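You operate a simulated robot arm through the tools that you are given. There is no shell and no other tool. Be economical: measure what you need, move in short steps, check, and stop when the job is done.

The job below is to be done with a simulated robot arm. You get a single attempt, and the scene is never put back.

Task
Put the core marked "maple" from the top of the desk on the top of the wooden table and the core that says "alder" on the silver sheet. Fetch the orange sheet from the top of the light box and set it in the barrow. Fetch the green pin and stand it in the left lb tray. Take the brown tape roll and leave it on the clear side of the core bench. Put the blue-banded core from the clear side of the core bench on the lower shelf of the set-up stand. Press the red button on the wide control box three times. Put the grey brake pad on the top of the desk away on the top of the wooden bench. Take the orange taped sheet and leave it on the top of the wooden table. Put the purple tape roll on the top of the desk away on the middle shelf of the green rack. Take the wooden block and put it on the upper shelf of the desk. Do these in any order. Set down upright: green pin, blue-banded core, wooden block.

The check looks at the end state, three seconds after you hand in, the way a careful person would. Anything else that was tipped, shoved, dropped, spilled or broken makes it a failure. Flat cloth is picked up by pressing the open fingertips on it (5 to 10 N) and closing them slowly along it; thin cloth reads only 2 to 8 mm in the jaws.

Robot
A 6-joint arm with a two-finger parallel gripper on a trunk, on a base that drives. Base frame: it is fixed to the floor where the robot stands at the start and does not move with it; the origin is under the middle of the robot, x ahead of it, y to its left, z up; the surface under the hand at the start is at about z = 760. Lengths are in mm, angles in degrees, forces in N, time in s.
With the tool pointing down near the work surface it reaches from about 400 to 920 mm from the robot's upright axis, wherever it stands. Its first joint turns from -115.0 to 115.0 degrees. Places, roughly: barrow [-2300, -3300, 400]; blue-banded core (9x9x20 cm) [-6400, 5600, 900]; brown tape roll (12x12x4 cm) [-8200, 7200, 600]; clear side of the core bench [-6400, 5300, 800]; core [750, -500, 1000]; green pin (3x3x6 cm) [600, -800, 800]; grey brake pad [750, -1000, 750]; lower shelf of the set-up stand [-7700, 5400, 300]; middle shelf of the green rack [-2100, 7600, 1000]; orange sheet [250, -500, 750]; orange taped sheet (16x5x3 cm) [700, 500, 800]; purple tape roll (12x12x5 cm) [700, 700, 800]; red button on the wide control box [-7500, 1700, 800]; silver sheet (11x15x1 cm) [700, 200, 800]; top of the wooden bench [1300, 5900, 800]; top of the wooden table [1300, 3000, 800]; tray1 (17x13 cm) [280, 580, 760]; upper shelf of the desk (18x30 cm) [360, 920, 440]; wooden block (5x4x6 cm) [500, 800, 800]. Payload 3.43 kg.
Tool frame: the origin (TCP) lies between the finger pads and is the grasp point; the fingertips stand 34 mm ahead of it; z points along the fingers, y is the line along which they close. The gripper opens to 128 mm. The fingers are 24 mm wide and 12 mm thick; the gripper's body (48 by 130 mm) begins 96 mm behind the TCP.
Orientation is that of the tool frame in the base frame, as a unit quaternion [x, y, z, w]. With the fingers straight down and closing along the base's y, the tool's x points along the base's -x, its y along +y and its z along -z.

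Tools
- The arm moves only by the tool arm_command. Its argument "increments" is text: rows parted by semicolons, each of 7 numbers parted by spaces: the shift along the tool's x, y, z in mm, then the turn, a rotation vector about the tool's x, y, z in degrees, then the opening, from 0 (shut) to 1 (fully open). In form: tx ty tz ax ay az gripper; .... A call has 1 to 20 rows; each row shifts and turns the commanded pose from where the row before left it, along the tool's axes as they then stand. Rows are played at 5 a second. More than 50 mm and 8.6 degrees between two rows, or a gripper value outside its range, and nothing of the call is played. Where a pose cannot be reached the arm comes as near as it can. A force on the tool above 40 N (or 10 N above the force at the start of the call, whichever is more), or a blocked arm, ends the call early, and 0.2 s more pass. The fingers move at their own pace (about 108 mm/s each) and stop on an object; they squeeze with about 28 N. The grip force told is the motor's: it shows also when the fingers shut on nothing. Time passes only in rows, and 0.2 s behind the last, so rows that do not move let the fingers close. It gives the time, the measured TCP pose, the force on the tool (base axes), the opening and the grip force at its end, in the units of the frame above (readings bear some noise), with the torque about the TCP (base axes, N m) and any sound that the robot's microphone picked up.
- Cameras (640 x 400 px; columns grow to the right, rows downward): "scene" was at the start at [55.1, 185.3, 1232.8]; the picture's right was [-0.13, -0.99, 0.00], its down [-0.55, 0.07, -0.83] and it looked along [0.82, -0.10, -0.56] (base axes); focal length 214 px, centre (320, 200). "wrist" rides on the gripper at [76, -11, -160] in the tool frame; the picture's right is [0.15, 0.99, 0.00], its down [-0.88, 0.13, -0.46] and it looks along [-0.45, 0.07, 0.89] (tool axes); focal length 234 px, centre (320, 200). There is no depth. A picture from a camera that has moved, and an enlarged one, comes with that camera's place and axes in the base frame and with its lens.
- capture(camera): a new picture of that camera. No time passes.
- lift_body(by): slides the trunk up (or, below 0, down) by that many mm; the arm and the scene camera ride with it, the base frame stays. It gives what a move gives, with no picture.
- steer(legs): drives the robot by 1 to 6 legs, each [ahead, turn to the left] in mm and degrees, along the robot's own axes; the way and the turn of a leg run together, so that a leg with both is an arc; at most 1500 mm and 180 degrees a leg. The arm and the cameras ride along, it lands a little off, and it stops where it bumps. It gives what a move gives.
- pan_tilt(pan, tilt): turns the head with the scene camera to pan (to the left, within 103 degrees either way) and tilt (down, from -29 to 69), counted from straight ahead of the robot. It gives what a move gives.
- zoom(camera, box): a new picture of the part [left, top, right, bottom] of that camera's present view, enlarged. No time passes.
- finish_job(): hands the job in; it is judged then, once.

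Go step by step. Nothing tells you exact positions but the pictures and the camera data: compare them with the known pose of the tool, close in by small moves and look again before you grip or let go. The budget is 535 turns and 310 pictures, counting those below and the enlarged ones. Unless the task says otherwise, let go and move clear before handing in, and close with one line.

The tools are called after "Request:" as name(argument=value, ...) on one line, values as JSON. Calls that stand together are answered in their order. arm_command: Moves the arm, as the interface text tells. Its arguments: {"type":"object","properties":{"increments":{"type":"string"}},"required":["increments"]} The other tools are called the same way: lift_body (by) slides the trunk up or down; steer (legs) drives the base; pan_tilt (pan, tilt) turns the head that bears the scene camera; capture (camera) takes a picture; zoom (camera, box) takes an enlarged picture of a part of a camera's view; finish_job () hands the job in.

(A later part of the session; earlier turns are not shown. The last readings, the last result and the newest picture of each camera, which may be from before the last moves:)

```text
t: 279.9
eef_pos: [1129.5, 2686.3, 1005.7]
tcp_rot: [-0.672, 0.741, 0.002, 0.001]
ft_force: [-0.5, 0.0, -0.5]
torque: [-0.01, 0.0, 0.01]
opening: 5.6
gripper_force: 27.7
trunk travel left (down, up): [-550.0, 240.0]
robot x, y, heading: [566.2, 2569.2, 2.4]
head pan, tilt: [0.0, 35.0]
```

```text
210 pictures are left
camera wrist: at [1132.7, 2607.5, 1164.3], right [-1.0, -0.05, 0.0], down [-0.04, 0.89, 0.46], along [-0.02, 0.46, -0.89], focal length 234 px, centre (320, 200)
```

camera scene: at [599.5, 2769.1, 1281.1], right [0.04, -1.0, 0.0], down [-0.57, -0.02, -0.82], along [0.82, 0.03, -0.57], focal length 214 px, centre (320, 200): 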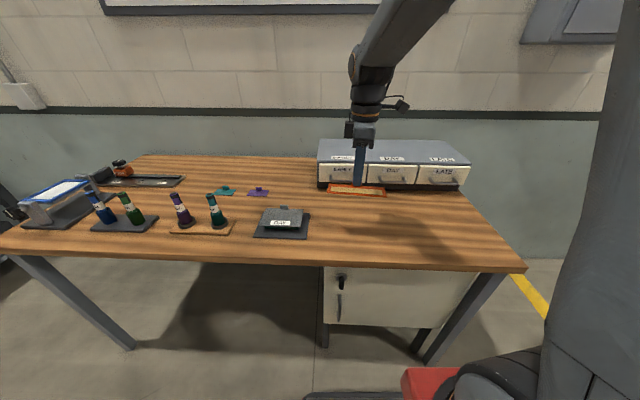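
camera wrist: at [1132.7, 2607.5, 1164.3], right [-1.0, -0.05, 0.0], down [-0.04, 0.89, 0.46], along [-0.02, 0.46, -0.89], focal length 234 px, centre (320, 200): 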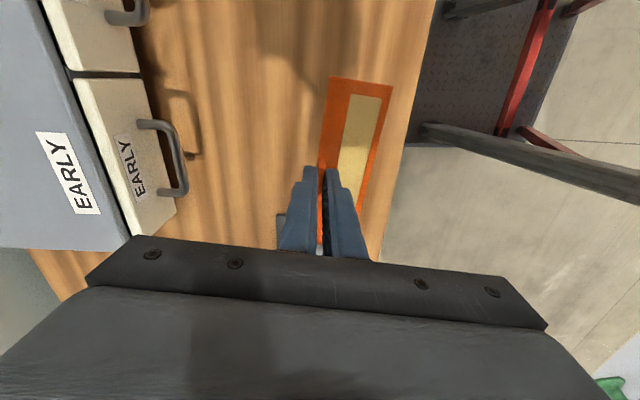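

Spot below is free. Shifting slightly and descending with force checks.

Request:
arm_command(increments="19 -12 0 0 0 0 0;19 -12 0 0 0 0 0;0 0 45 0 0 0 0;0 0 45 0 0 0 0;0 0 40 0 0 0 0;0 0 0 0 0 0 0")

Request:
zoom(camera="scene", box=[272, 180, 432, 280])

```text
t: 281.3
eef_pos: [1149.5, 2647.3, 874.9]
tcp_rot: [-0.672, 0.741, 0.003, 0.001]
ft_force: [-0.3, -0.2, -0.4]
torque: [0.02, -0.01, 0.01]
opening: 5.6
gripper_force: 27.8
trunk travel left (down, up): [-550.0, 240.0]
robot x, y, heading: [567.7, 2573.1, 2.3]
head pan, tilt: [0.0, 35.0]
```

```text
4.00 times, centred on (352, 230) of scene
camera zoom: at [599.4, 2769.1, 1281.1], right [0.04, -1.0, 0.0], down [-0.57, -0.02, -0.82], along [0.82, 0.03, -0.57], focal length 858 px, centre (192, 80)
```

zoom: 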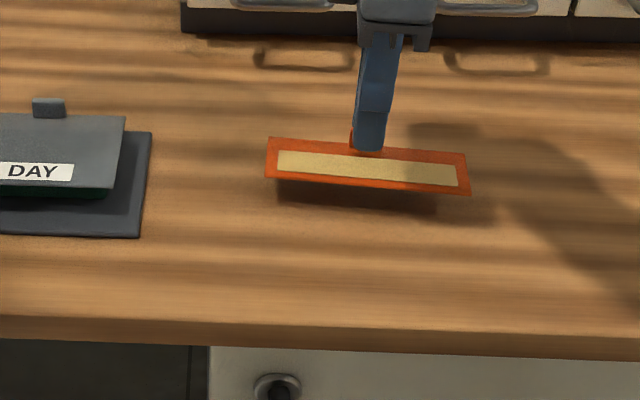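

Request:
arm_command(increments="0 0 10 0 0 0 0;0 0 10 0 0 0 0;0 0 8 0 0 0 0;0 0 0 0 0 0 0")

Request:
zoom(camera="scene", box=[272, 180, 432, 280])

```text
t: 282.3
eef_pos: [1148.3, 2648.0, 848.1]
tcp_rot: [-0.671, 0.741, 0.003, 0.001]
ft_force: [0.6, 0.2, -0.3]
torque: [0.02, 0.01, 0.01]
opening: 5.6
gripper_force: 28.2
trunk travel left (down, up): [-550.0, 240.0]
robot x, y, heading: [563.1, 2572.8, 2.4]
head pan, tilt: [0.0, 35.0]
```

```text
4.00 times, centred on (352, 230) of scene
camera zoom: at [599.5, 2769.1, 1281.1], right [0.04, -1.0, 0.0], down [-0.57, -0.02, -0.82], along [0.82, 0.03, -0.57], focal length 858 px, centre (192, 80)
```

zoom: 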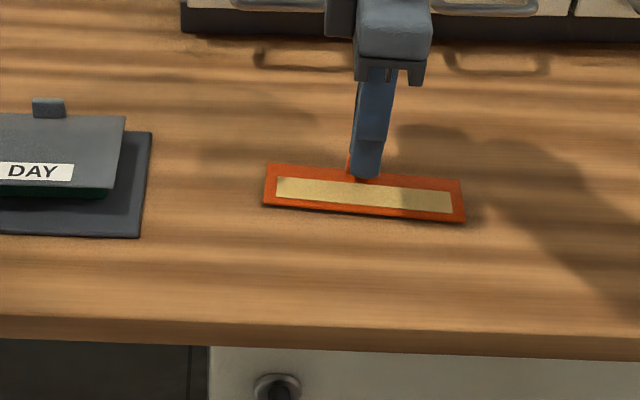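

Request:
arm_command(increments="0 0 2 0 0 0 0;0 0 2 0 0 0 0;0 0 0 0 0 0 0")

Request:
arm_command(increments="0 0 2 0 0 0 0;0 0 0 0 0 0 0")

Request:
arm_command(increments="0 0 1 0 0 0 0;0 0 0 0 0 0 0")

Request:
zoom(camera="scene", box=[312, 200, 408, 260])

```text
t: 283.1
eef_pos: [1149.4, 2647.7, 843.1]
tcp_rot: [-0.671, 0.741, 0.003, 0.002]
ft_force: [-0.3, 0.7, 4.4]
torque: [0.05, 0.02, -0.03]
opening: 5.6
gripper_force: 28.6
trunk travel left (down, up): [-550.0, 240.0]
robot x, y, heading: [566.9, 2573.2, 2.6]
head pan, tilt: [0.0, 35.0]
```

```text
t: 283.7
eef_pos: [1149.7, 2646.8, 842.9]
tcp_rot: [-0.671, 0.741, 0.001, 0.002]
ft_force: [1.3, 0.2, 15.5]
torque: [0.02, 0.04, 0.0]
opening: 5.8
gripper_force: 28.0
trunk travel left (down, up): [-550.0, 240.0]
robot x, y, heading: [566.1, 2567.9, 2.3]
head pan, tilt: [0.0, 35.0]
```

```text
t: 284.3
eef_pos: [1147.9, 2647.0, 840.9]
tcp_rot: [-0.672, 0.741, 0.002, 0.002]
ft_force: [4.8, 1.7, 15.5]
torque: [0.07, -0.09, 0.01]
opening: 5.6
gripper_force: 27.8
trunk travel left (down, up): [-550.0, 240.0]
robot x, y, heading: [563.9, 2568.8, 2.5]
head pan, tilt: [0.0, 35.0]
```

```text
6.67 times, centred on (360, 230) of scene
camera zoom: at [599.2, 2769.1, 1281.1], right [0.04, -1.0, 0.0], down [-0.57, -0.02, -0.82], along [0.82, 0.03, -0.57], focal length 1430 px, centre (53, 0)
```

zoom: 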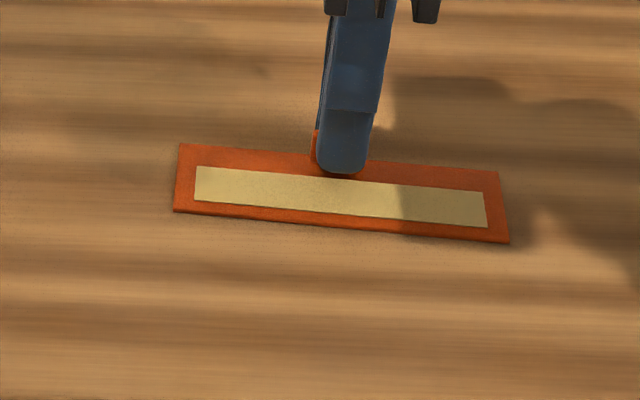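

On the table (z≈799). Releasing and rising.

Request:
arm_command(increments="0 0 -1.5 0 0 0 0;0 0 0 0 0 0 0.1;0 0 0 0 0 0 0.2;0 0 0 0 0 0 0.3;0 0 0 0 0 0 0.3;0 0 -20 0 0 0 0.3;0 0 -45 0 0 0 0.3;0 0 -45 0 0 0 0.4;0 0 -45 0 0 0 0.4;0 0 -20 0 0 0 0.4")

Request:
capture(camera="scene")

```text
t: 286.5
eef_pos: [1149.6, 2644.3, 1016.2]
tcp_rot: [-0.671, 0.741, 0.002, 0.002]
ft_force: [0.0, 0.8, -0.2]
torque: [0.02, 0.0, 0.04]
opening: 51.2
gripper_force: 0.0
trunk travel left (down, up): [-550.0, 240.0]
robot x, y, heading: [564.1, 2571.5, 2.4]
head pan, tilt: [0.0, 35.0]
```

```text
206 pictures are left
camera scene: at [599.7, 2769.1, 1281.1], right [0.04, -1.0, 0.0], down [-0.57, -0.02, -0.82], along [0.82, 0.03, -0.57], focal length 214 px, centre (320, 200)
```

scene: 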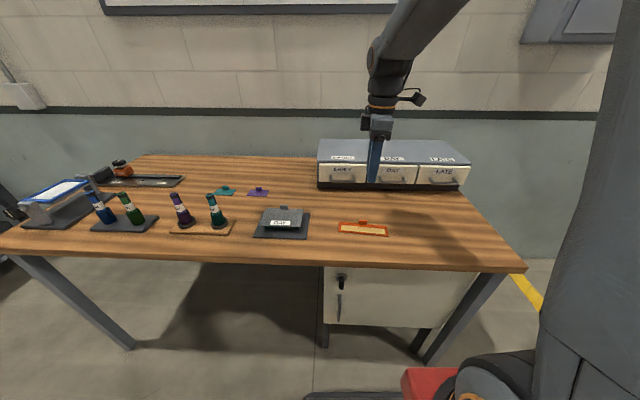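

Sheet is placed. Next the maple core: restore tool yaw, tilt 30° and drive back to the desk's right end.

Request:
arm_command(increments="0 0 -20 0 0 8.23 1;0 0 -20 0 0 8.23 1;0 0 -20 0 0 8.23 1;0 0 -20 0 0 8.23 1;0 0 0 0 0 8.23 1;0 0 0 0 0 8.23 1;0 0 0 0 0 8.23 1;0 0 0 0 0 8.23 1;0 0 0 0 0 8.23 1;0 0 0 0 0 8.23 1;0 0 0 0 -7.5 0 1;0 0 0 0 -7.5 0 1;0 0 0 0 -7.5 0 1;0 0 0 0 -7.5 0 1")

Request:
steer(legs=[[-1100, -2.4], [0, -90], [1500, 0], [1500, 0], [240, 0], [0, 90]])

Request:
capture(camera="scene")

```text
t: 289.5
eef_pos: [1149.4, 2644.9, 1095.6]
tcp_rot: [-0.016, 0.966, 0.008, 0.259]
ft_force: [0.8, 0.2, -0.1]
torque: [0.01, 0.01, 0.0]
opening: 127.9
gripper_force: 0.0
trunk travel left (down, up): [-550.0, 240.0]
robot x, y, heading: [565.7, 2571.3, 2.5]
head pan, tilt: [0.0, 35.0]
```

```text
t: 318.3
eef_pos: [-155.6, -690.6, 1097.0]
tcp_rot: [0.048, 0.965, -0.009, 0.257]
ft_force: [0.5, 0.5, -0.1]
torque: [0.01, -0.03, -0.02]
opening: 128.0
gripper_force: 0.0
trunk travel left (down, up): [-550.0, 240.0]
robot x, y, heading: [-742.9, -686.0, -5.1]
head pan, tilt: [0.0, 35.0]
```

```text
205 pictures are left
camera scene: at [-683.4, -493.5, 1281.1], right [-0.09, -1.0, 0.0], down [-0.57, 0.05, -0.82], along [0.82, -0.08, -0.57], focal length 214 px, centre (320, 200)
```

scene: 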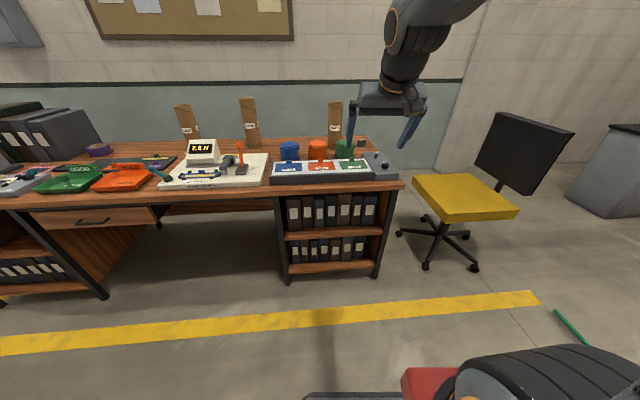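

Driving in to x≈-185.

Request:
steer(legs=[[0, 5.1], [555, 0]])

Request:
capture(camera="wrist")

Request:
capture(camera="scene")

```text
t: 322.0
eef_pos: [401.5, -635.4, 1096.5]
tcp_rot: [0.002, 0.966, 0.002, 0.258]
ft_force: [-0.5, 0.2, -1.1]
torque: [0.02, -0.02, -0.01]
opening: 128.1
gripper_force: 0.1
trunk travel left (down, up): [-550.0, 240.0]
robot x, y, heading: [-184.3, -684.3, -0.1]
head pan, tilt: [0.0, 35.0]
```

```text
204 pictures are left
camera wrist: at [256.0, -647.2, 1196.8], right [-0.12, 0.99, -0.07], down [0.54, 0.12, 0.83], along [0.83, 0.07, -0.55], focal length 234 px, centre (320, 200)
```

wrist: 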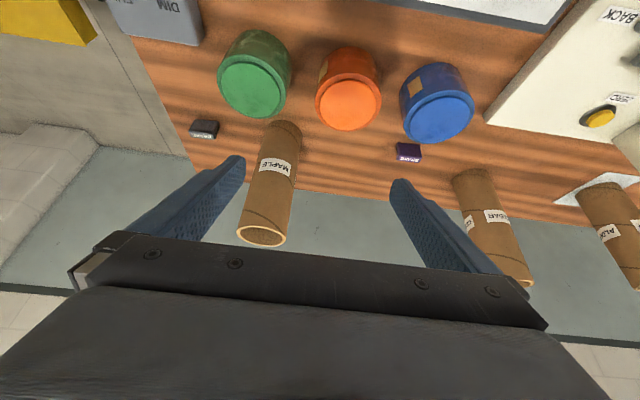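

```text
203 pictures are left
camera scene: at [-142.4, -489.4, 1281.1], right [0.0, -1.0, 0.0], down [-0.57, 0.0, -0.82], along [0.82, 0.0, -0.57], focal length 214 px, centre (320, 200)
```

scene: 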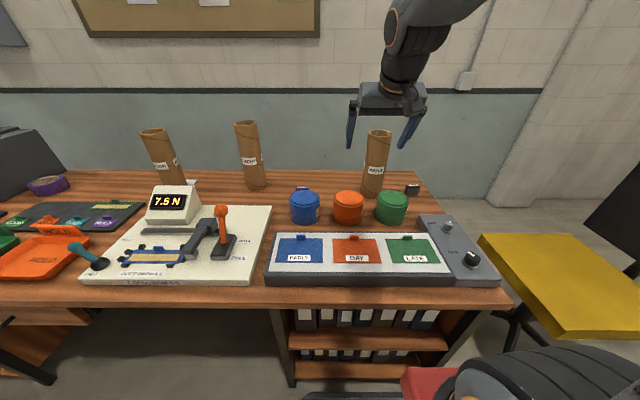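

Maple triangulates to about (724,-726), rim z≈1000. Moving above it.

Request:
arm_command(increments="-32.2 -11.4 23 0 0 0 1;-32.2 -11.4 23 0 0 0 1;-32.2 -11.4 23 0 0 0 1;-32.2 -11.4 23 0 0 0 1;-32.2 -11.4 23 0 0 0 1;-32.2 -11.4 23 0 0 0 1;-32.2 -11.4 23 0 0 0 1;-32.2 -11.4 23 0 0 0 1;0 0 0 0 0 0 1")

Request:
capture(camera="wrist")

Request:
capture(camera="scene")

```text
t: 324.0
eef_pos: [717.0, -727.2, 1064.3]
tcp_rot: [0.001, 0.966, 0.002, 0.258]
ft_force: [0.9, 0.4, 0.5]
torque: [0.0, -0.02, 0.01]
opening: 127.8
gripper_force: 0.0
trunk travel left (down, up): [-550.0, 240.0]
robot x, y, heading: [-181.0, -685.6, 0.1]
head pan, tilt: [0.0, 35.0]
```

```text
202 pictures are left
camera wrist: at [571.6, -739.1, 1164.2], right [-0.12, 0.99, -0.07], down [0.54, 0.12, 0.83], along [0.83, 0.07, -0.55], focal length 234 px, centre (320, 200)
```

wrist: 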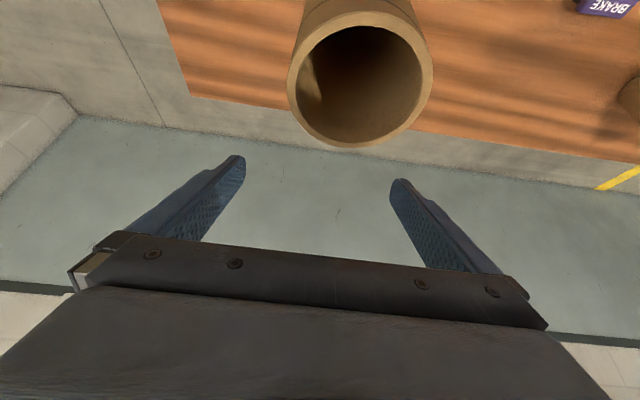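

```text
201 pictures are left
camera scene: at [-142.4, -489.4, 1281.1], right [0.0, -1.0, 0.0], down [-0.57, 0.0, -0.82], along [0.82, 0.0, -0.57], focal length 214 px, centre (320, 200)
```

scene: 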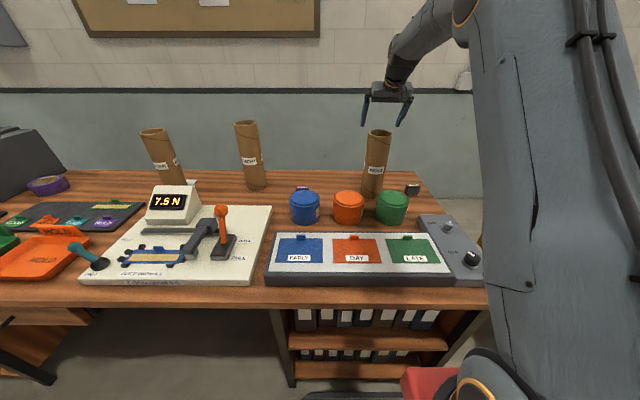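

Maple is actually nearer and taller: about (650,-712), rim z≈1025. Rising and correcting.

Request:
arm_command(increments="-15 0 -26 0 0 0 1;26 7 -15 0 0 0 1;28 8 -16 0 0 0 1;0 0 0 0 0 0 1")

Request:
capture(camera="wrist")

Request:
zoom(camera="scene", box=[320, 80, 448, 220])

```text
t: 325.0
eef_pos: [655.9, -713.4, 1092.3]
tcp_rot: [0.002, 0.966, 0.003, 0.258]
ft_force: [0.1, -0.4, 0.7]
torque: [0.01, -0.01, 0.0]
opening: 128.0
gripper_force: 0.1
trunk travel left (down, up): [-550.0, 240.0]
robot x, y, heading: [-181.8, -688.2, 0.2]
head pan, tilt: [0.0, 35.0]
```

```text
200 pictures are left
camera wrist: at [509.2, -725.0, 1193.2], right [-0.12, 0.99, -0.07], down [0.54, 0.12, 0.83], along [0.83, 0.07, -0.55], focal length 234 px, centre (320, 200)
```

wrist: 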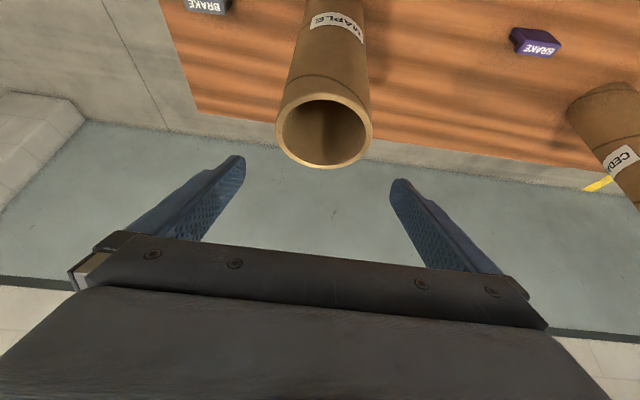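

```text
2.86 times, centred on (384, 150) of scene
camera zoom: at [-142.3, -489.4, 1281.1], right [0.0, -1.0, 0.0], down [-0.57, 0.0, -0.82], along [0.82, 0.0, -0.57], focal length 613 px, centre (137, 343)
```

zoom: 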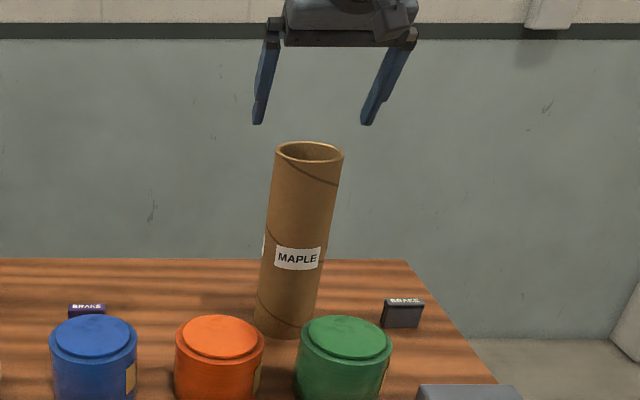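

Refined: maple at (651,-713), rim ≈1022. Descending and gripping.

Request:
arm_command(increments="19.2 0 31.3 0 0 0 1;19.2 0 31.3 0 0 0 1;19.2 0 31.3 0 0 0 1;0 0 0 0 0 0 1;0 0 0 0 0 0 0.6;0 0 0 0 0 0 0.4;0 0 0 0 0 0 0.2;0 0 0 0 0 0 0.2")

Request:
zoom(camera="scene", box=[320, 80, 448, 220])

```text
t: 326.8
eef_pos: [653.7, -712.5, 984.4]
tcp_rot: [0.001, 0.966, 0.003, 0.258]
ft_force: [0.4, -0.6, -0.2]
torque: [-0.19, -0.13, -0.03]
opening: 86.5
gripper_force: 27.8
trunk travel left (down, up): [-550.0, 240.0]
robot x, y, heading: [-185.5, -687.8, -0.0]
head pan, tilt: [0.0, 35.0]
```

```text
2.86 times, centred on (384, 150) of scene
camera zoom: at [-142.3, -489.5, 1281.1], right [0.0, -1.0, 0.0], down [-0.57, 0.0, -0.82], along [0.82, 0.0, -0.57], focal length 613 px, centre (137, 343)
```

zoom: 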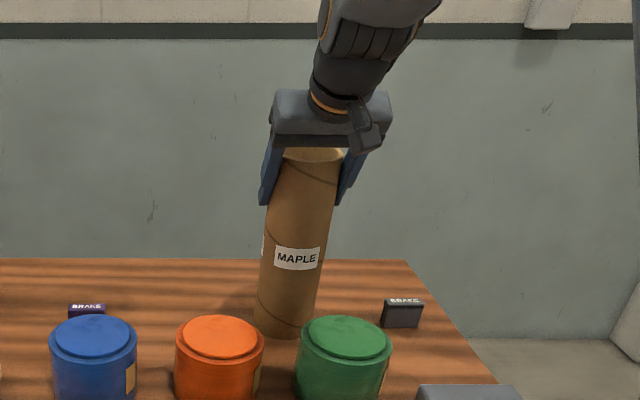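

Gripped. Lifting and pulling back.

Request:
arm_command(increments="-5 0 -8.66 0 0 0 0.2;-10 0 -17.3 0 0 0 0.2;-20 0 -34.6 0 0 0 0.2;-20 0 -34.6 0 0 0 0.2;-20 0 -34.6 0 0 0 0.2;34.6 0 -20 0 0 0 0.2;34.6 0 -20 0 0 0 0.2;34.6 0 -20 0 0 0 0.2;34.6 0 -20 0 0 0 0.2;34.6 0 -20 0 0 0 0.2;34.6 0 -20 0 0 0 0.2")

Request:
capture(camera="scene")

```text
t: 329.2
eef_pos: [411.4, -710.7, 1134.3]
tcp_rot: [0.001, 0.966, 0.003, 0.258]
ft_force: [1.4, 0.4, -3.6]
torque: [0.0, 0.02, 0.0]
opening: 85.7
gripper_force: 27.6
trunk travel left (down, up): [-550.0, 240.0]
robot x, y, heading: [-190.9, -685.6, 0.2]
head pan, tilt: [0.0, 35.0]
```

```text
197 pictures are left
camera scene: at [-141.8, -489.5, 1281.1], right [0.0, -1.0, 0.0], down [-0.57, 0.0, -0.82], along [0.82, 0.0, -0.57], focal length 214 px, centre (320, 200)
```

scene: 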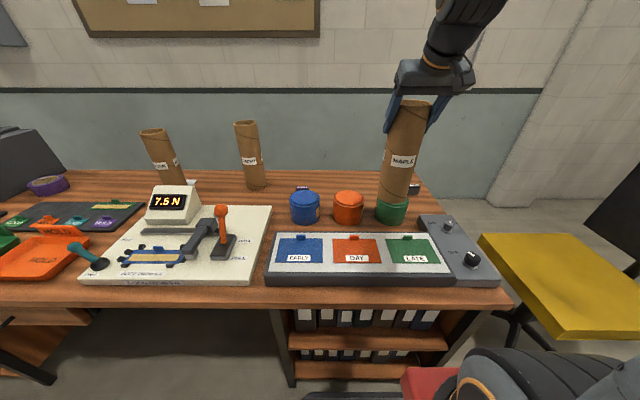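

Held. Driving to the wooden table with the maple core.

Request:
steer(legs=[[-380, 0], [0, 90], [1500, 0], [1500, 0], [120, 0], [0, -90]])

Request:
capture(camera="scene")

```text
t: 354.1
eef_pos: [25.2, 2439.7, 1136.1]
tcp_rot: [-0.013, 0.966, 0.006, 0.258]
ft_force: [-0.2, -0.3, -3.4]
torque: [0.01, 0.01, 0.04]
opening: 86.0
gripper_force: 27.7
trunk travel left (down, up): [-550.0, 240.0]
robot x, y, heading: [-565.3, 2445.1, 1.7]
head pan, tilt: [0.0, 35.0]
```

```text
196 pictures are left
camera scene: at [-534.9, 2644.2, 1281.1], right [0.03, -1.0, 0.0], down [-0.57, -0.02, -0.82], along [0.82, 0.03, -0.57], focal length 214 px, centre (320, 200)
```

scene: 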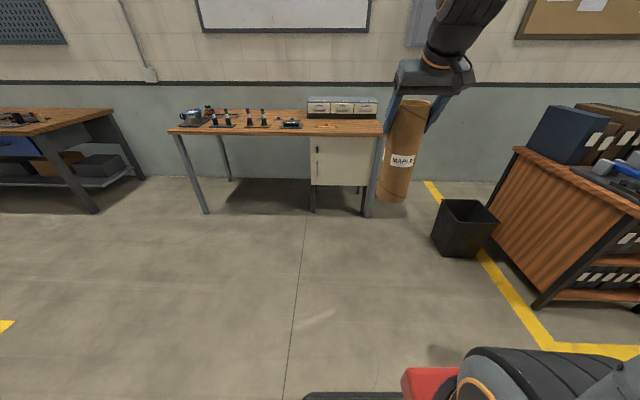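

Request:
steer(legs=[[1120, -1.7]])

Request:
capture(camera="scene")

Request:
capture(camera="wrist")

```text
t: 359.8
eef_pos: [1137.1, 2442.2, 1135.3]
tcp_rot: [0.002, 0.966, 0.003, 0.258]
ft_force: [-0.4, 1.1, -3.2]
torque: [-0.03, 0.03, 0.02]
opening: 85.6
gripper_force: 27.6
trunk travel left (down, up): [-550.0, 240.0]
robot x, y, heading: [543.1, 2466.0, 0.4]
head pan, tilt: [0.0, 35.0]
```

```text
195 pictures are left
camera scene: at [583.2, 2663.0, 1281.1], right [0.0, -1.0, 0.0], down [-0.57, 0.0, -0.82], along [0.82, 0.0, -0.57], focal length 214 px, centre (320, 200)
```

scene: 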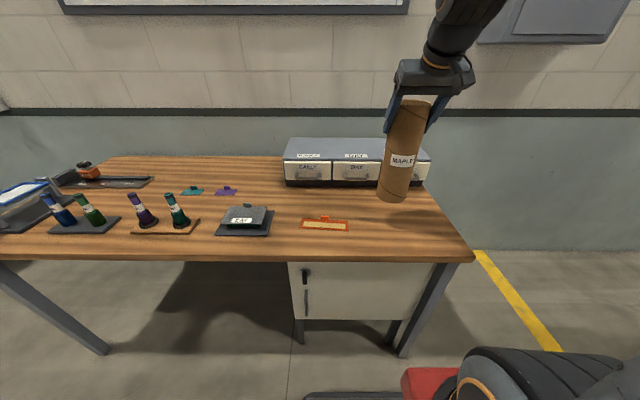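

```text
194 pictures are left
camera wrist: at [991.9, 2430.3, 1235.3], right [-0.13, 0.99, -0.07], down [0.54, 0.12, 0.83], along [0.83, 0.07, -0.55], focal length 234 px, centre (320, 200)
```

wrist: 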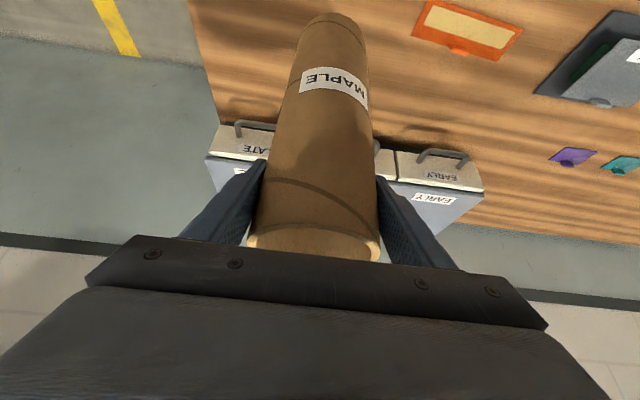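

Spot (1137,2442) is clear. Lowering the core.

Request:
arm_command(increments="17 0 29.4 0 0 0 0.2;17 0 29.4 0 0 0 0.2;14 0 24.2 0 0 0 0.2;2 0 3.5 0 0 0 0.2;0 0 0 0 0 0 0.2")

Request:
zoom(camera="scene", box=[352, 160, 448, 280])

```text
t: 361.0
eef_pos: [1137.8, 2443.6, 1036.4]
tcp_rot: [0.003, 0.966, 0.002, 0.258]
ft_force: [-0.5, -0.4, -3.2]
torque: [-0.01, -0.03, 0.03]
opening: 85.8
gripper_force: 27.4
trunk travel left (down, up): [-550.0, 240.0]
robot x, y, heading: [544.5, 2467.1, 0.2]
head pan, tilt: [0.0, 35.0]
```

```text
3.33 times, centred on (400, 220) of scene
camera zoom: at [583.1, 2663.0, 1281.1], right [0.0, -1.0, 0.0], down [-0.57, 0.0, -0.82], along [0.82, 0.0, -0.57], focal length 715 px, centre (53, 133)
```

zoom: 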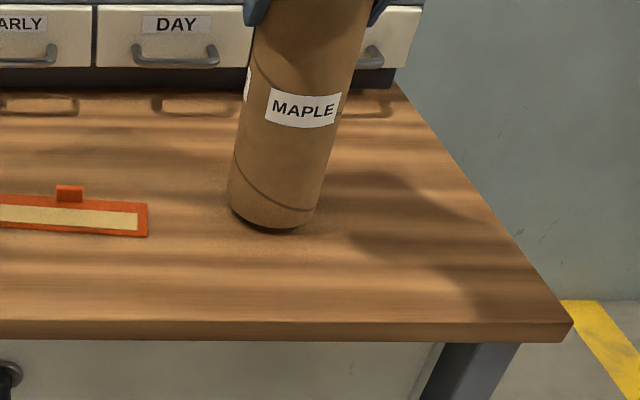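

Request:
arm_command(increments="3 0 5.2 0 0 0 0.2;1.5 0 2.6 0 0 0 0.2;0 0 0 0 0 0 0.2")

Request:
arm_command(increments="1 0 1.7 0 0 0 0.2;0 0 0 0 0 0 0.2")

Request:
arm_command(increments="0.8 0 1.3 0 0 0 0.2;0 0 0 0 0 0 0.2")

```text
t: 361.8
eef_pos: [1137.6, 2442.7, 1026.1]
tcp_rot: [0.002, 0.966, 0.002, 0.258]
ft_force: [0.1, 0.4, -2.4]
torque: [0.0, 0.02, 0.03]
opening: 86.1
gripper_force: 28.3
trunk travel left (down, up): [-550.0, 240.0]
robot x, y, heading: [543.7, 2466.4, -0.0]
head pan, tilt: [0.0, 35.0]
```

```text
t: 362.4
eef_pos: [1136.5, 2442.7, 1025.3]
tcp_rot: [0.002, 0.966, 0.004, 0.259]
ft_force: [-2.0, 1.5, 2.8]
torque: [-0.04, 0.25, -0.04]
opening: 86.0
gripper_force: 28.7
trunk travel left (down, up): [-550.0, 240.0]
robot x, y, heading: [540.2, 2466.4, 0.3]
head pan, tilt: [0.0, 35.0]
```

```text
t: 363.0
eef_pos: [1137.1, 2443.4, 1024.7]
tcp_rot: [0.001, 0.965, 0.002, 0.26]
ft_force: [-3.3, 2.2, 21.1]
torque: [-0.43, 0.27, -0.03]
opening: 85.9
gripper_force: 28.0
trunk travel left (down, up): [-550.0, 240.0]
robot x, y, heading: [543.1, 2465.3, 0.2]
head pan, tilt: [0.0, 35.0]
```

Contact. Releasing and lifting clear.

Request:
arm_command(increments="-0.8 0 -1.3 0 0 0 0.2;0 0 0 0 0 0 0.75;0 0 0 0 0 0 1;0 0 0 0 0 0 1;0 0 0 0 0 0 1;-15 0 -26 0 0 0 1;-20 0 -34.6 0 0 0 1;-20 0 -34.6 0 0 0 1;10 0 -45 0 0 0 1;34 0 -20 0 0 0 1")

Request:
capture(camera="scene")

```text
t: 365.2
eef_pos: [1066.4, 2445.8, 1170.9]
tcp_rot: [0.002, 0.966, 0.003, 0.257]
ft_force: [-0.1, -1.4, -0.2]
torque: [0.05, 0.05, -0.02]
opening: 127.8
gripper_force: 0.2
trunk travel left (down, up): [-550.0, 240.0]
robot x, y, heading: [540.7, 2465.9, 0.1]
head pan, tilt: [0.0, 35.0]
```

```text
192 pictures are left
camera scene: at [583.7, 2663.0, 1281.1], right [0.0, -1.0, 0.0], down [-0.57, 0.0, -0.82], along [0.82, 0.0, -0.57], focal length 214 px, centre (320, 200)
```

scene: 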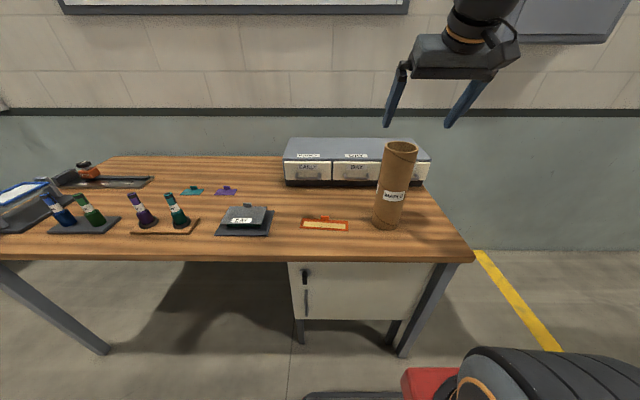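

Maple stands on the table. Next the grey brake pad: driving back to the desk's right end.

Request:
steer(legs=[[-1110, 0], [0, -90], [1500, 0], [1500, 0], [310, 0], [0, 90]])

Request:
pan_tilt(pan=-10, tilt=35)

Request:
capture(camera="scene")

```text
t: 394.1
eef_pos: [53.0, -824.3, 1169.8]
tcp_rot: [-0.01, 0.966, 0.006, 0.258]
ft_force: [-0.3, 0.5, -1.0]
torque: [0.01, -0.04, -0.01]
opening: 128.2
gripper_force: 0.1
trunk travel left (down, up): [-550.0, 240.0]
robot x, y, heading: [-471.5, -814.5, 1.5]
head pan, tilt: [0.0, 35.0]
```

```text
t: 394.8
eef_pos: [54.1, -824.9, 1170.2]
tcp_rot: [-0.009, 0.966, 0.005, 0.258]
ft_force: [0.6, 0.5, -0.5]
torque: [-0.02, 0.0, 0.02]
opening: 128.1
gripper_force: 0.1
trunk travel left (down, up): [-550.0, 240.0]
robot x, y, heading: [-469.3, -815.1, 1.5]
head pan, tilt: [-10.0, 35.0]
```

```text
191 pictures are left
camera scene: at [-434.6, -632.7, 1281.1], right [-0.15, -0.99, 0.0], down [-0.57, 0.08, -0.82], along [0.81, -0.12, -0.57], focal length 214 px, centre (320, 200)
```

scene: 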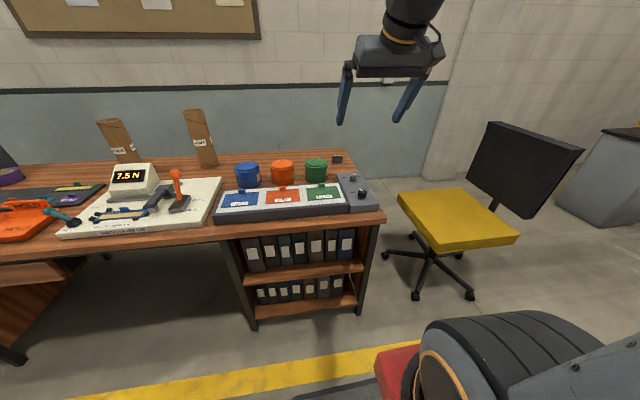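

Request:
steer(legs=[[285, -1.5]])

Request:
arm_command(increments="0 0 0 0 7.5 0 1;0 0 0 0 7.5 0 1;0 0 0 0 7.5 0 1;0 0 0 0 7.5 0 1;-45 -12 0 0 0 0 1;-45 -12 0 0 0 0 1;-45 -12 40 0 0 0 1;-45 -12 40 0 0 0 1;-45 -12 40 0 0 0 1;-25 -12 40 0 0 0 1;0 0 0 0 0 0 1")

Request:
capture(camera="wrist")

Request:
zoom(camera="scene", box=[320, 100, 448, 220])

```text
t: 396.8
eef_pos: [344.2, -833.4, 1169.5]
tcp_rot: [0.002, 0.966, 0.003, 0.258]
ft_force: [-0.7, 0.4, -0.3]
torque: [-0.01, -0.04, -0.02]
opening: 127.9
gripper_force: 0.0
trunk travel left (down, up): [-550.0, 240.0]
robot x, y, heading: [-182.1, -810.0, 0.1]
head pan, tilt: [-10.0, 35.0]
```

```text
refused: row 7 steps farther than a row can; nothing moved
```

```text
190 pictures are left
camera wrist: at [197.9, -844.5, 1270.4], right [-0.12, 0.99, -0.07], down [0.54, 0.12, 0.83], along [0.83, 0.07, -0.55], focal length 234 px, centre (320, 200)
```

wrist: 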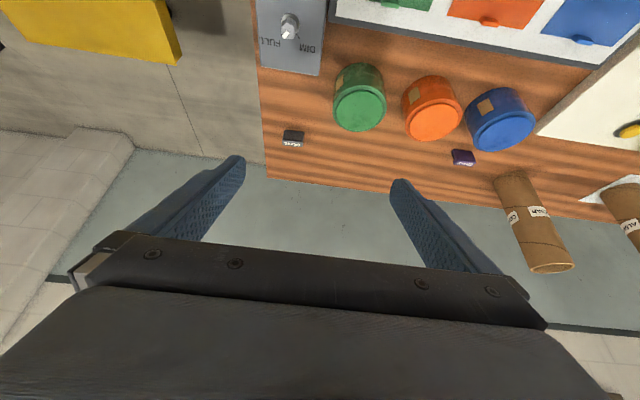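

```text
3.33 times, centred on (384, 160) of scene
camera zoom: at [-140.6, -629.4, 1281.1], right [-0.17, -0.99, 0.0], down [-0.57, 0.1, -0.82], along [0.81, -0.14, -0.57], focal length 715 px, centre (107, 333)
```

zoom: 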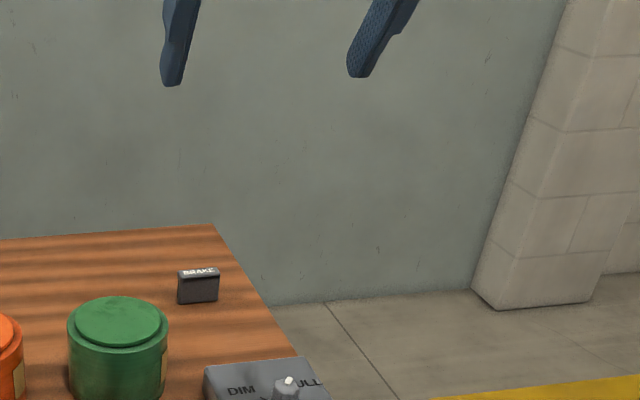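

Brake pad at about (660,-896). Untilting and moving above it.

Request:
arm_command(increments="0 0 0 0 7.5 0 1;0 0 0 0 7.5 0 1;0 0 0 0 7.5 0 1;0 0 0 0 7.5 0 1;-45 -9 0 0 0 0 1;-45 -9 0 0 0 0 1;-45 -9 0 0 0 0 1;-45 -9 0 0 0 0 1;-45 -9 0 0 0 0 1;-45 -9 0 0 0 0 1;-40 -9 0 0 0 0 1;0 0 45 0 0 0 1;0 0 45 0 0 0 1;0 0 45 0 0 0 1;0 0 45 0 0 0 1;0 0 40 0 0 0 1;0 0 0 0 0 0 1")

Request:
capture(camera="wrist")

Request:
zoom(camera="scene", box=[320, 120, 416, 180])

```text
t: 400.4
eef_pos: [632.2, -892.5, 940.5]
tcp_rot: [0.002, 1.0, 0.003, -0.001]
ft_force: [0.2, -0.5, 0.5]
torque: [-0.02, 0.01, 0.0]
opening: 128.0
gripper_force: 0.1
out of reach, approached as far as the arm can: row 11
trunk travel left (down, up): [-550.0, 240.0]
robot x, y, heading: [-178.0, -812.8, 0.1]
head pan, tilt: [-10.0, 35.0]
```

```text
188 pictures are left
camera wrist: at [557.6, -905.0, 1099.7], right [-0.14, 0.99, 0.01], down [0.88, 0.13, 0.46], along [0.45, 0.07, -0.89], focal length 234 px, centre (320, 200)
```

wrist: 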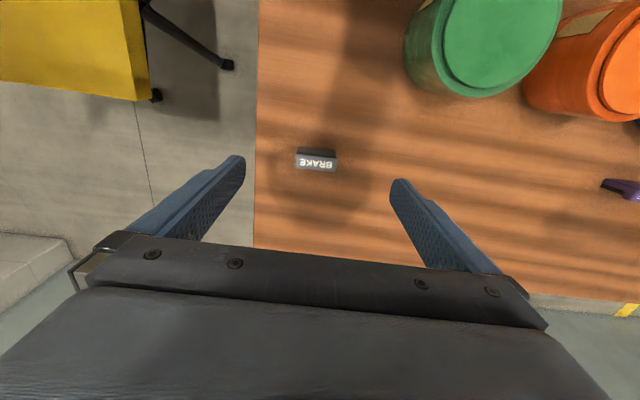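

```text
6.67 times, centred on (368, 150) of scene
camera zoom: at [-140.5, -629.5, 1281.1], right [-0.17, -0.99, 0.0], down [-0.57, 0.1, -0.82], along [0.81, -0.14, -0.57], focal length 1430 px, centre (0, 533)
```

zoom: 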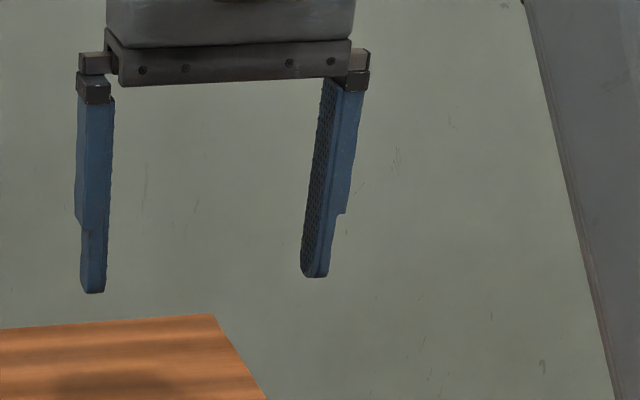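

Pad top at (655,-893), about 58×24 mm. Descending over it.

Request:
arm_command(increments="0 0 40 0 0 0 0.8;-12 -1 20 0 0 0 0.8;-11 0 20 0 0 0 0.8;0 0 0 0 0 0 0.8")

Request:
capture(camera="wrist")

```text
t: 401.4
eef_pos: [658.3, -892.7, 860.7]
tcp_rot: [0.002, 1.0, 0.002, -0.002]
ft_force: [0.0, 0.2, 0.4]
torque: [0.01, -0.01, -0.02]
opening: 102.6
gripper_force: 0.1
trunk travel left (down, up): [-550.0, 240.0]
robot x, y, heading: [-180.2, -808.8, 0.1]
head pan, tilt: [-10.0, 35.0]
```

```text
186 pictures are left
camera wrist: at [581.9, -904.7, 1020.8], right [-0.14, 0.99, 0.01], down [0.88, 0.13, 0.46], along [0.45, 0.07, -0.89], focal length 234 px, centre (320, 200)
```

wrist: 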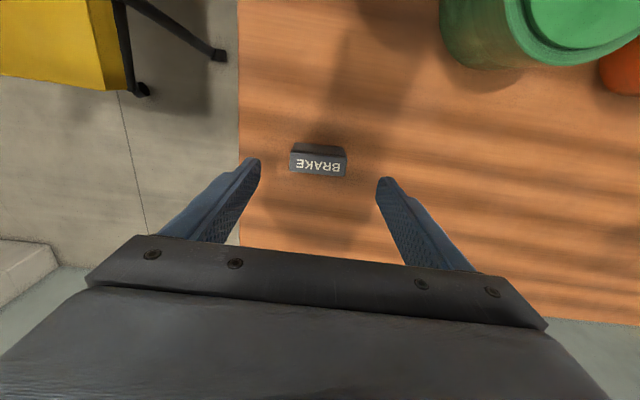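

Aligned. Descending and gripping.

Request:
arm_command(increments="0 0 25 0 0 0 0.8;0 0 25 0 0 0 0.8;0 0 9 0 0 0 0.8;0 0 0 0 0 0 0.6;0 0 0 0 0 0 0.5;0 0 0 0 0 0 0.35;0 0 0 0 0 0 0.3;0 0 0 0 0 0 0.3")

Request:
capture(camera="wrist")

```text
t: 403.2
eef_pos: [656.8, -891.9, 800.3]
tcp_rot: [0.001, 1.0, 0.003, -0.001]
ft_force: [0.3, -0.9, 0.7]
torque: [-0.13, 0.02, 0.03]
opening: 56.0
gripper_force: 27.3
trunk travel left (down, up): [-550.0, 240.0]
robot x, y, heading: [-182.4, -809.1, 0.0]
head pan, tilt: [-10.0, 35.0]
```

```text
185 pictures are left
camera wrist: at [581.3, -905.8, 960.5], right [-0.14, 0.99, 0.01], down [0.88, 0.13, 0.46], along [0.45, 0.07, -0.89], focal length 234 px, centre (320, 200)
```

wrist: 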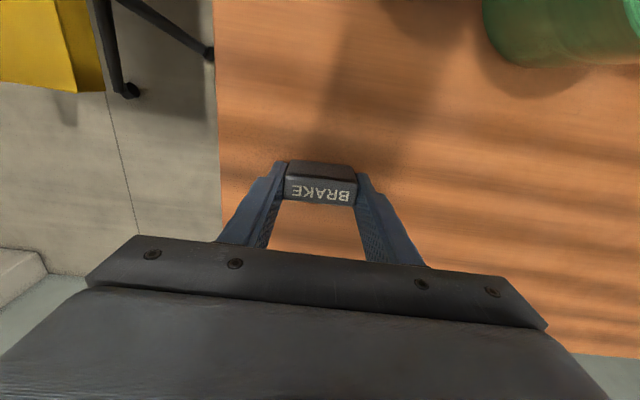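

Gripped. Lifting, retracting and heading for the wooden bench.

Request:
arm_command(increments="0 0 -10 0 0 0 0.3;0 0 -30 0 0 0 0.3;0 0 -45 0 0 0 0.3;0 0 -45 0 0 0 0.3;35 0 -30 0 0 0 0.3;40 0 -25 0 0 0 0.3;45 5 0 0 0 0 0.3;45 5 0 0 0 0 0.3;45 5 0 0 0 0 0.3;45 5 0 0 0 0 0.3")

Request:
steer(legs=[[-390, 0], [0, 90], [1500, 0], [1500, 0], [1500, 0]])

Request:
pan_tilt(pan=0, tilt=15)

Request:
capture(camera="scene")

```text
t: 405.4
eef_pos: [404.1, -873.8, 983.9]
tcp_rot: [0.001, 1.0, 0.002, -0.001]
ft_force: [-0.1, 0.6, -2.0]
torque: [0.02, 0.03, -0.02]
opening: 55.8
gripper_force: 27.7
trunk travel left (down, up): [-550.0, 240.0]
robot x, y, heading: [-180.2, -808.8, 0.2]
head pan, tilt: [-10.0, 35.0]
```

```text
t: 432.8
eef_pos: [-812.0, 4249.7, 983.8]
tcp_rot: [0.73, -0.683, -0.001, 0.002]
ft_force: [-0.3, -0.4, -2.6]
torque: [0.03, -0.01, 0.0]
opening: 55.7
gripper_force: 27.8
trunk travel left (down, up): [-550.0, 240.0]
robot x, y, heading: [-837.4, 3663.4, 93.9]
head pan, tilt: [-10.0, 35.0]
```

```text
t: 433.6
eef_pos: [-812.6, 4249.2, 984.8]
tcp_rot: [0.729, -0.684, -0.001, 0.002]
ft_force: [0.1, 0.3, -1.7]
torque: [-0.02, -0.03, -0.03]
opening: 55.7
gripper_force: 28.3
trunk travel left (down, up): [-550.0, 240.0]
robot x, y, heading: [-839.9, 3664.7, 94.0]
head pan, tilt: [0.0, 15.0]
```

```text
184 pictures are left
camera scene: at [-1033.3, 3695.9, 1313.0], right [1.0, 0.07, 0.0], down [0.02, -0.26, -0.97], along [-0.07, 0.96, -0.26], focal length 214 px, centre (320, 200)
```

scene: 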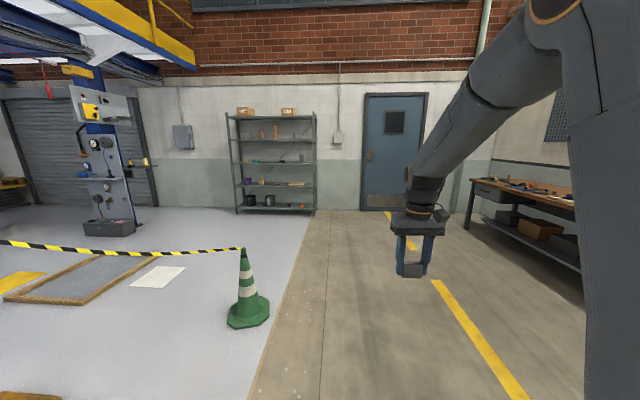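

Drifted a bit left, but clear. Heading to (-300, 5900) and then facing the bench.

Request:
steer(legs=[[0, -17.5], [1500, 0], [800, 0], [0, -76.5]])

Request:
pan_tilt(pan=0, tilt=28)

Request:
capture(camera="scene")

```text
t: 449.3
eef_pos: [264.6, 5879.7, 985.1]
tcp_rot: [-0.012, 1.0, 0.002, -0.001]
ft_force: [-1.3, -0.2, -2.1]
torque: [-0.02, -0.01, -0.01]
opening: 55.9
gripper_force: 28.3
trunk travel left (down, up): [-550.0, 240.0]
robot x, y, heading: [-325.0, 5927.2, 1.9]
head pan, tilt: [0.0, 15.0]
```

```text
t: 450.1
eef_pos: [264.9, 5880.2, 984.4]
tcp_rot: [-0.012, 1.0, 0.004, -0.001]
ft_force: [0.0, -1.0, -1.4]
torque: [0.0, -0.02, -0.01]
opening: 55.7
gripper_force: 28.0
trunk travel left (down, up): [-550.0, 240.0]
robot x, y, heading: [-320.9, 5928.2, 1.7]
head pan, tilt: [0.0, 28.0]
```

```text
183 pictures are left
camera scene: at [-282.2, 6125.7, 1292.1], right [0.03, -1.0, 0.0], down [-0.47, -0.01, -0.88], along [0.88, 0.03, -0.47], focal length 214 px, centre (320, 200)
```

scene: 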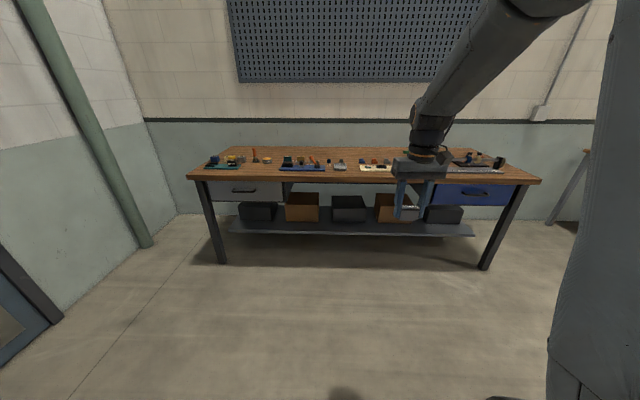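

Request:
steer(legs=[[640, -1.7]])

Request:
pan_tilt(pan=0, tilt=35)

Request:
capture(camera="scene")

```text
t: 453.6
eef_pos: [901.0, 5858.5, 984.3]
tcp_rot: [0.01, 1.0, 0.002, -0.001]
ft_force: [-0.8, -0.1, -2.1]
torque: [0.02, 0.0, -0.01]
opening: 55.9
gripper_force: 28.3
trunk travel left (down, up): [-550.0, 240.0]
robot x, y, heading: [316.6, 5932.2, -0.8]
head pan, tilt: [0.0, 28.0]
```

```text
t: 454.3
eef_pos: [902.6, 5858.8, 984.8]
tcp_rot: [0.01, 1.0, 0.003, -0.001]
ft_force: [-0.8, 0.2, -1.1]
torque: [0.03, -0.01, -0.01]
opening: 55.7
gripper_force: 27.7
trunk travel left (down, up): [-550.0, 240.0]
robot x, y, heading: [316.3, 5934.4, -0.8]
head pan, tilt: [0.0, 35.0]
```

```text
182 pictures are left
camera scene: at [363.2, 6128.1, 1281.1], right [-0.02, -1.0, 0.0], down [-0.57, 0.01, -0.82], along [0.82, -0.01, -0.57], focal length 214 px, centre (320, 200)
```

scene: 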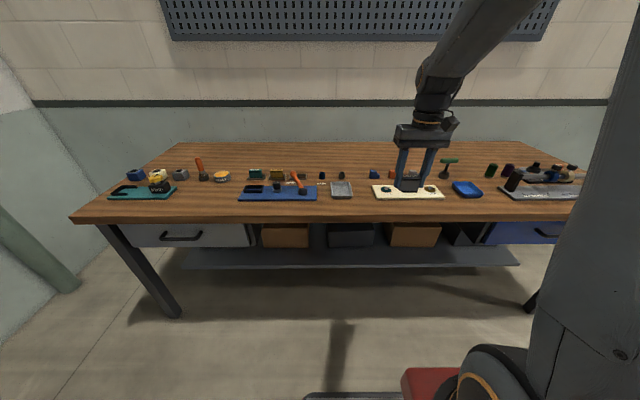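

Free spot between the green and blue mats, around (1060, 6560). Shifting the base left ~470.

Request:
steer(legs=[[0, 90.8], [480, 0], [0, -90], [60, 0]])

Request:
capture(camera="scene")

Request:
capture(camera="wrist")

```text
t: 465.5
eef_pos: [956.9, 6354.7, 985.8]
tcp_rot: [0.004, 1.0, 0.003, -0.001]
ft_force: [-0.1, 0.1, -2.0]
torque: [-0.01, 0.0, -0.01]
opening: 55.6
gripper_force: 28.0
trunk travel left (down, up): [-550.0, 240.0]
robot x, y, heading: [372.3, 6419.5, -0.0]
head pan, tilt: [0.0, 35.0]
```

```text
181 pictures are left
camera scene: at [414.3, 6616.0, 1281.1], right [0.0, -1.0, 0.0], down [-0.57, 0.0, -0.82], along [0.82, 0.0, -0.57], focal length 214 px, centre (320, 200)
```

scene: 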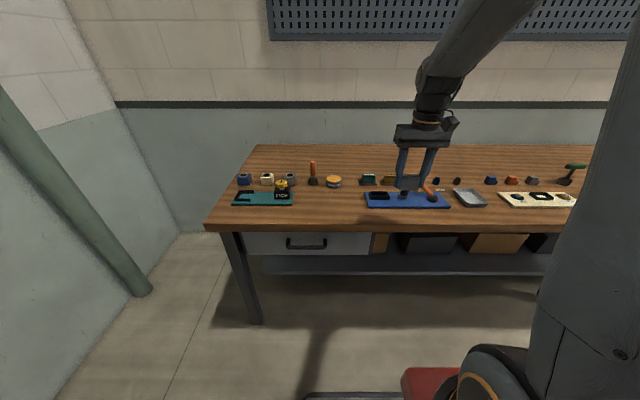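

```text
180 pictures are left
camera wrist: at [880.9, 6341.7, 1144.3], right [-0.14, 0.99, 0.01], down [0.88, 0.12, 0.46], along [0.45, 0.07, -0.89], focal length 234 px, centre (320, 200)
```

wrist: 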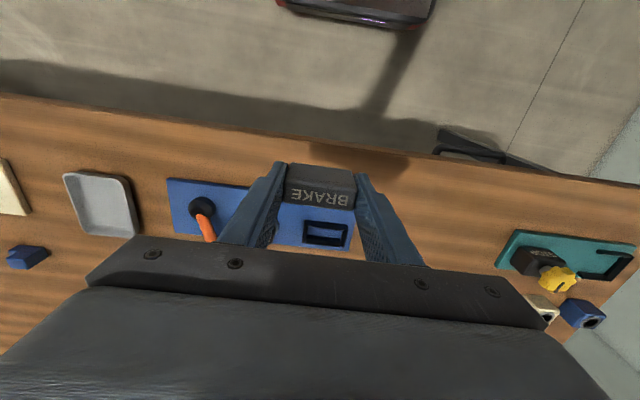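

Target (1060,6575) is clear. Moving and lowering.

Request:
arm_command(increments="-17 37 0 0 0 0 0.3;-17 37 0 0 0 0 0.3;-17 37 0 0 0 0 0.3;-17 37 0 0 0 0 0.3;-17 37 0 0 0 0 0.3;-18 35 0 0 0 0 0.3;0 0 40 0 0 0 0.3;0 0 40 0 0 0 0.3;0 0 30 0 0 0 0.3;0 0 0 0 0 0 0.3")

Request:
zoom(camera="scene", box=[240, 140, 400, 240])

Request:
capture(camera="wrist")

```text
t: 467.7
eef_pos: [1061.5, 6573.3, 874.3]
tcp_rot: [0.004, 1.0, 0.003, -0.001]
ft_force: [-0.2, -0.6, -1.8]
torque: [0.0, -0.01, -0.03]
opening: 55.5
gripper_force: 27.9
trunk travel left (down, up): [-550.0, 240.0]
robot x, y, heading: [372.9, 6420.1, -0.3]
head pan, tilt: [0.0, 35.0]
```

```text
4.00 times, centred on (320, 190) of scene
camera zoom: at [414.3, 6616.1, 1281.1], right [0.0, -1.0, 0.0], down [-0.57, 0.0, -0.82], along [0.82, 0.0, -0.57], focal length 858 px, centre (320, 240)
```

zoom: 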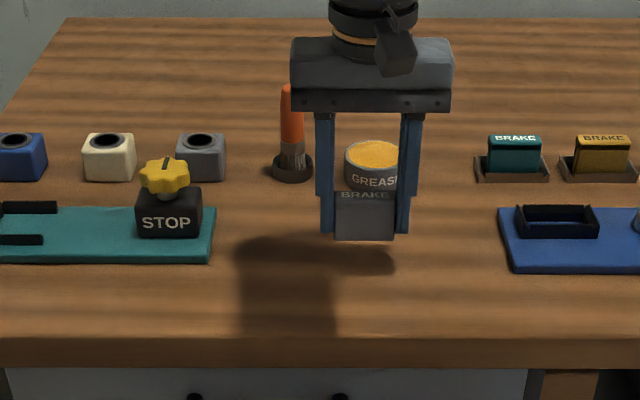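

```text
178 pictures are left
camera wrist: at [986.3, 6561.4, 1034.2], right [-0.14, 0.99, 0.01], down [0.88, 0.12, 0.46], along [0.45, 0.07, -0.89], focal length 234 px, centre (320, 200)
```

wrist: 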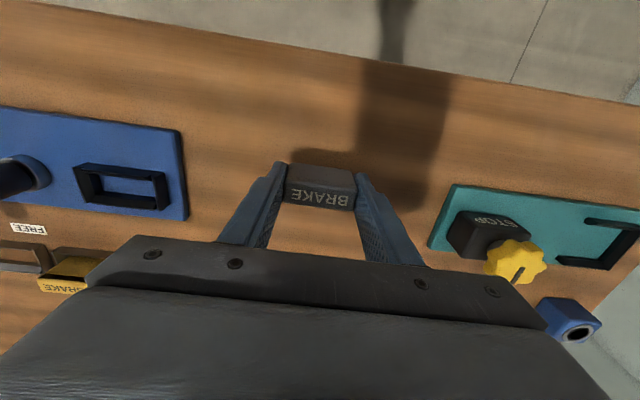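

Clear around. Lowering to contact.

Request:
arm_command(increments="0 0 15 0 0 0 0.3;0 0 12 0 0 0 0.3;0 0 3 0 0 0 0.3;0 0 0 0 0 0 0.3")

Request:
arm_command(increments="0 0 2 0 0 0 0.3;0 0 1.5 0 0 0 0.3;0 0 0 0 0 0 0.3")

```text
t: 468.7
eef_pos: [1061.9, 6574.7, 845.0]
tcp_rot: [0.004, 1.0, 0.003, -0.001]
ft_force: [-0.1, -0.4, -1.9]
torque: [-0.02, 0.0, 0.03]
opening: 55.8
gripper_force: 27.9
trunk travel left (down, up): [-550.0, 240.0]
robot x, y, heading: [371.8, 6418.4, 0.1]
head pan, tilt: [0.0, 35.0]
```

```text
t: 469.5
eef_pos: [1061.8, 6575.1, 841.5]
tcp_rot: [0.003, 1.0, 0.003, -0.001]
ft_force: [0.4, 1.1, -2.2]
torque: [0.0, 0.02, 0.05]
opening: 55.8
gripper_force: 28.5
trunk travel left (down, up): [-550.0, 240.0]
robot x, y, heading: [373.0, 6417.8, 0.2]
head pan, tilt: [0.0, 35.0]
```

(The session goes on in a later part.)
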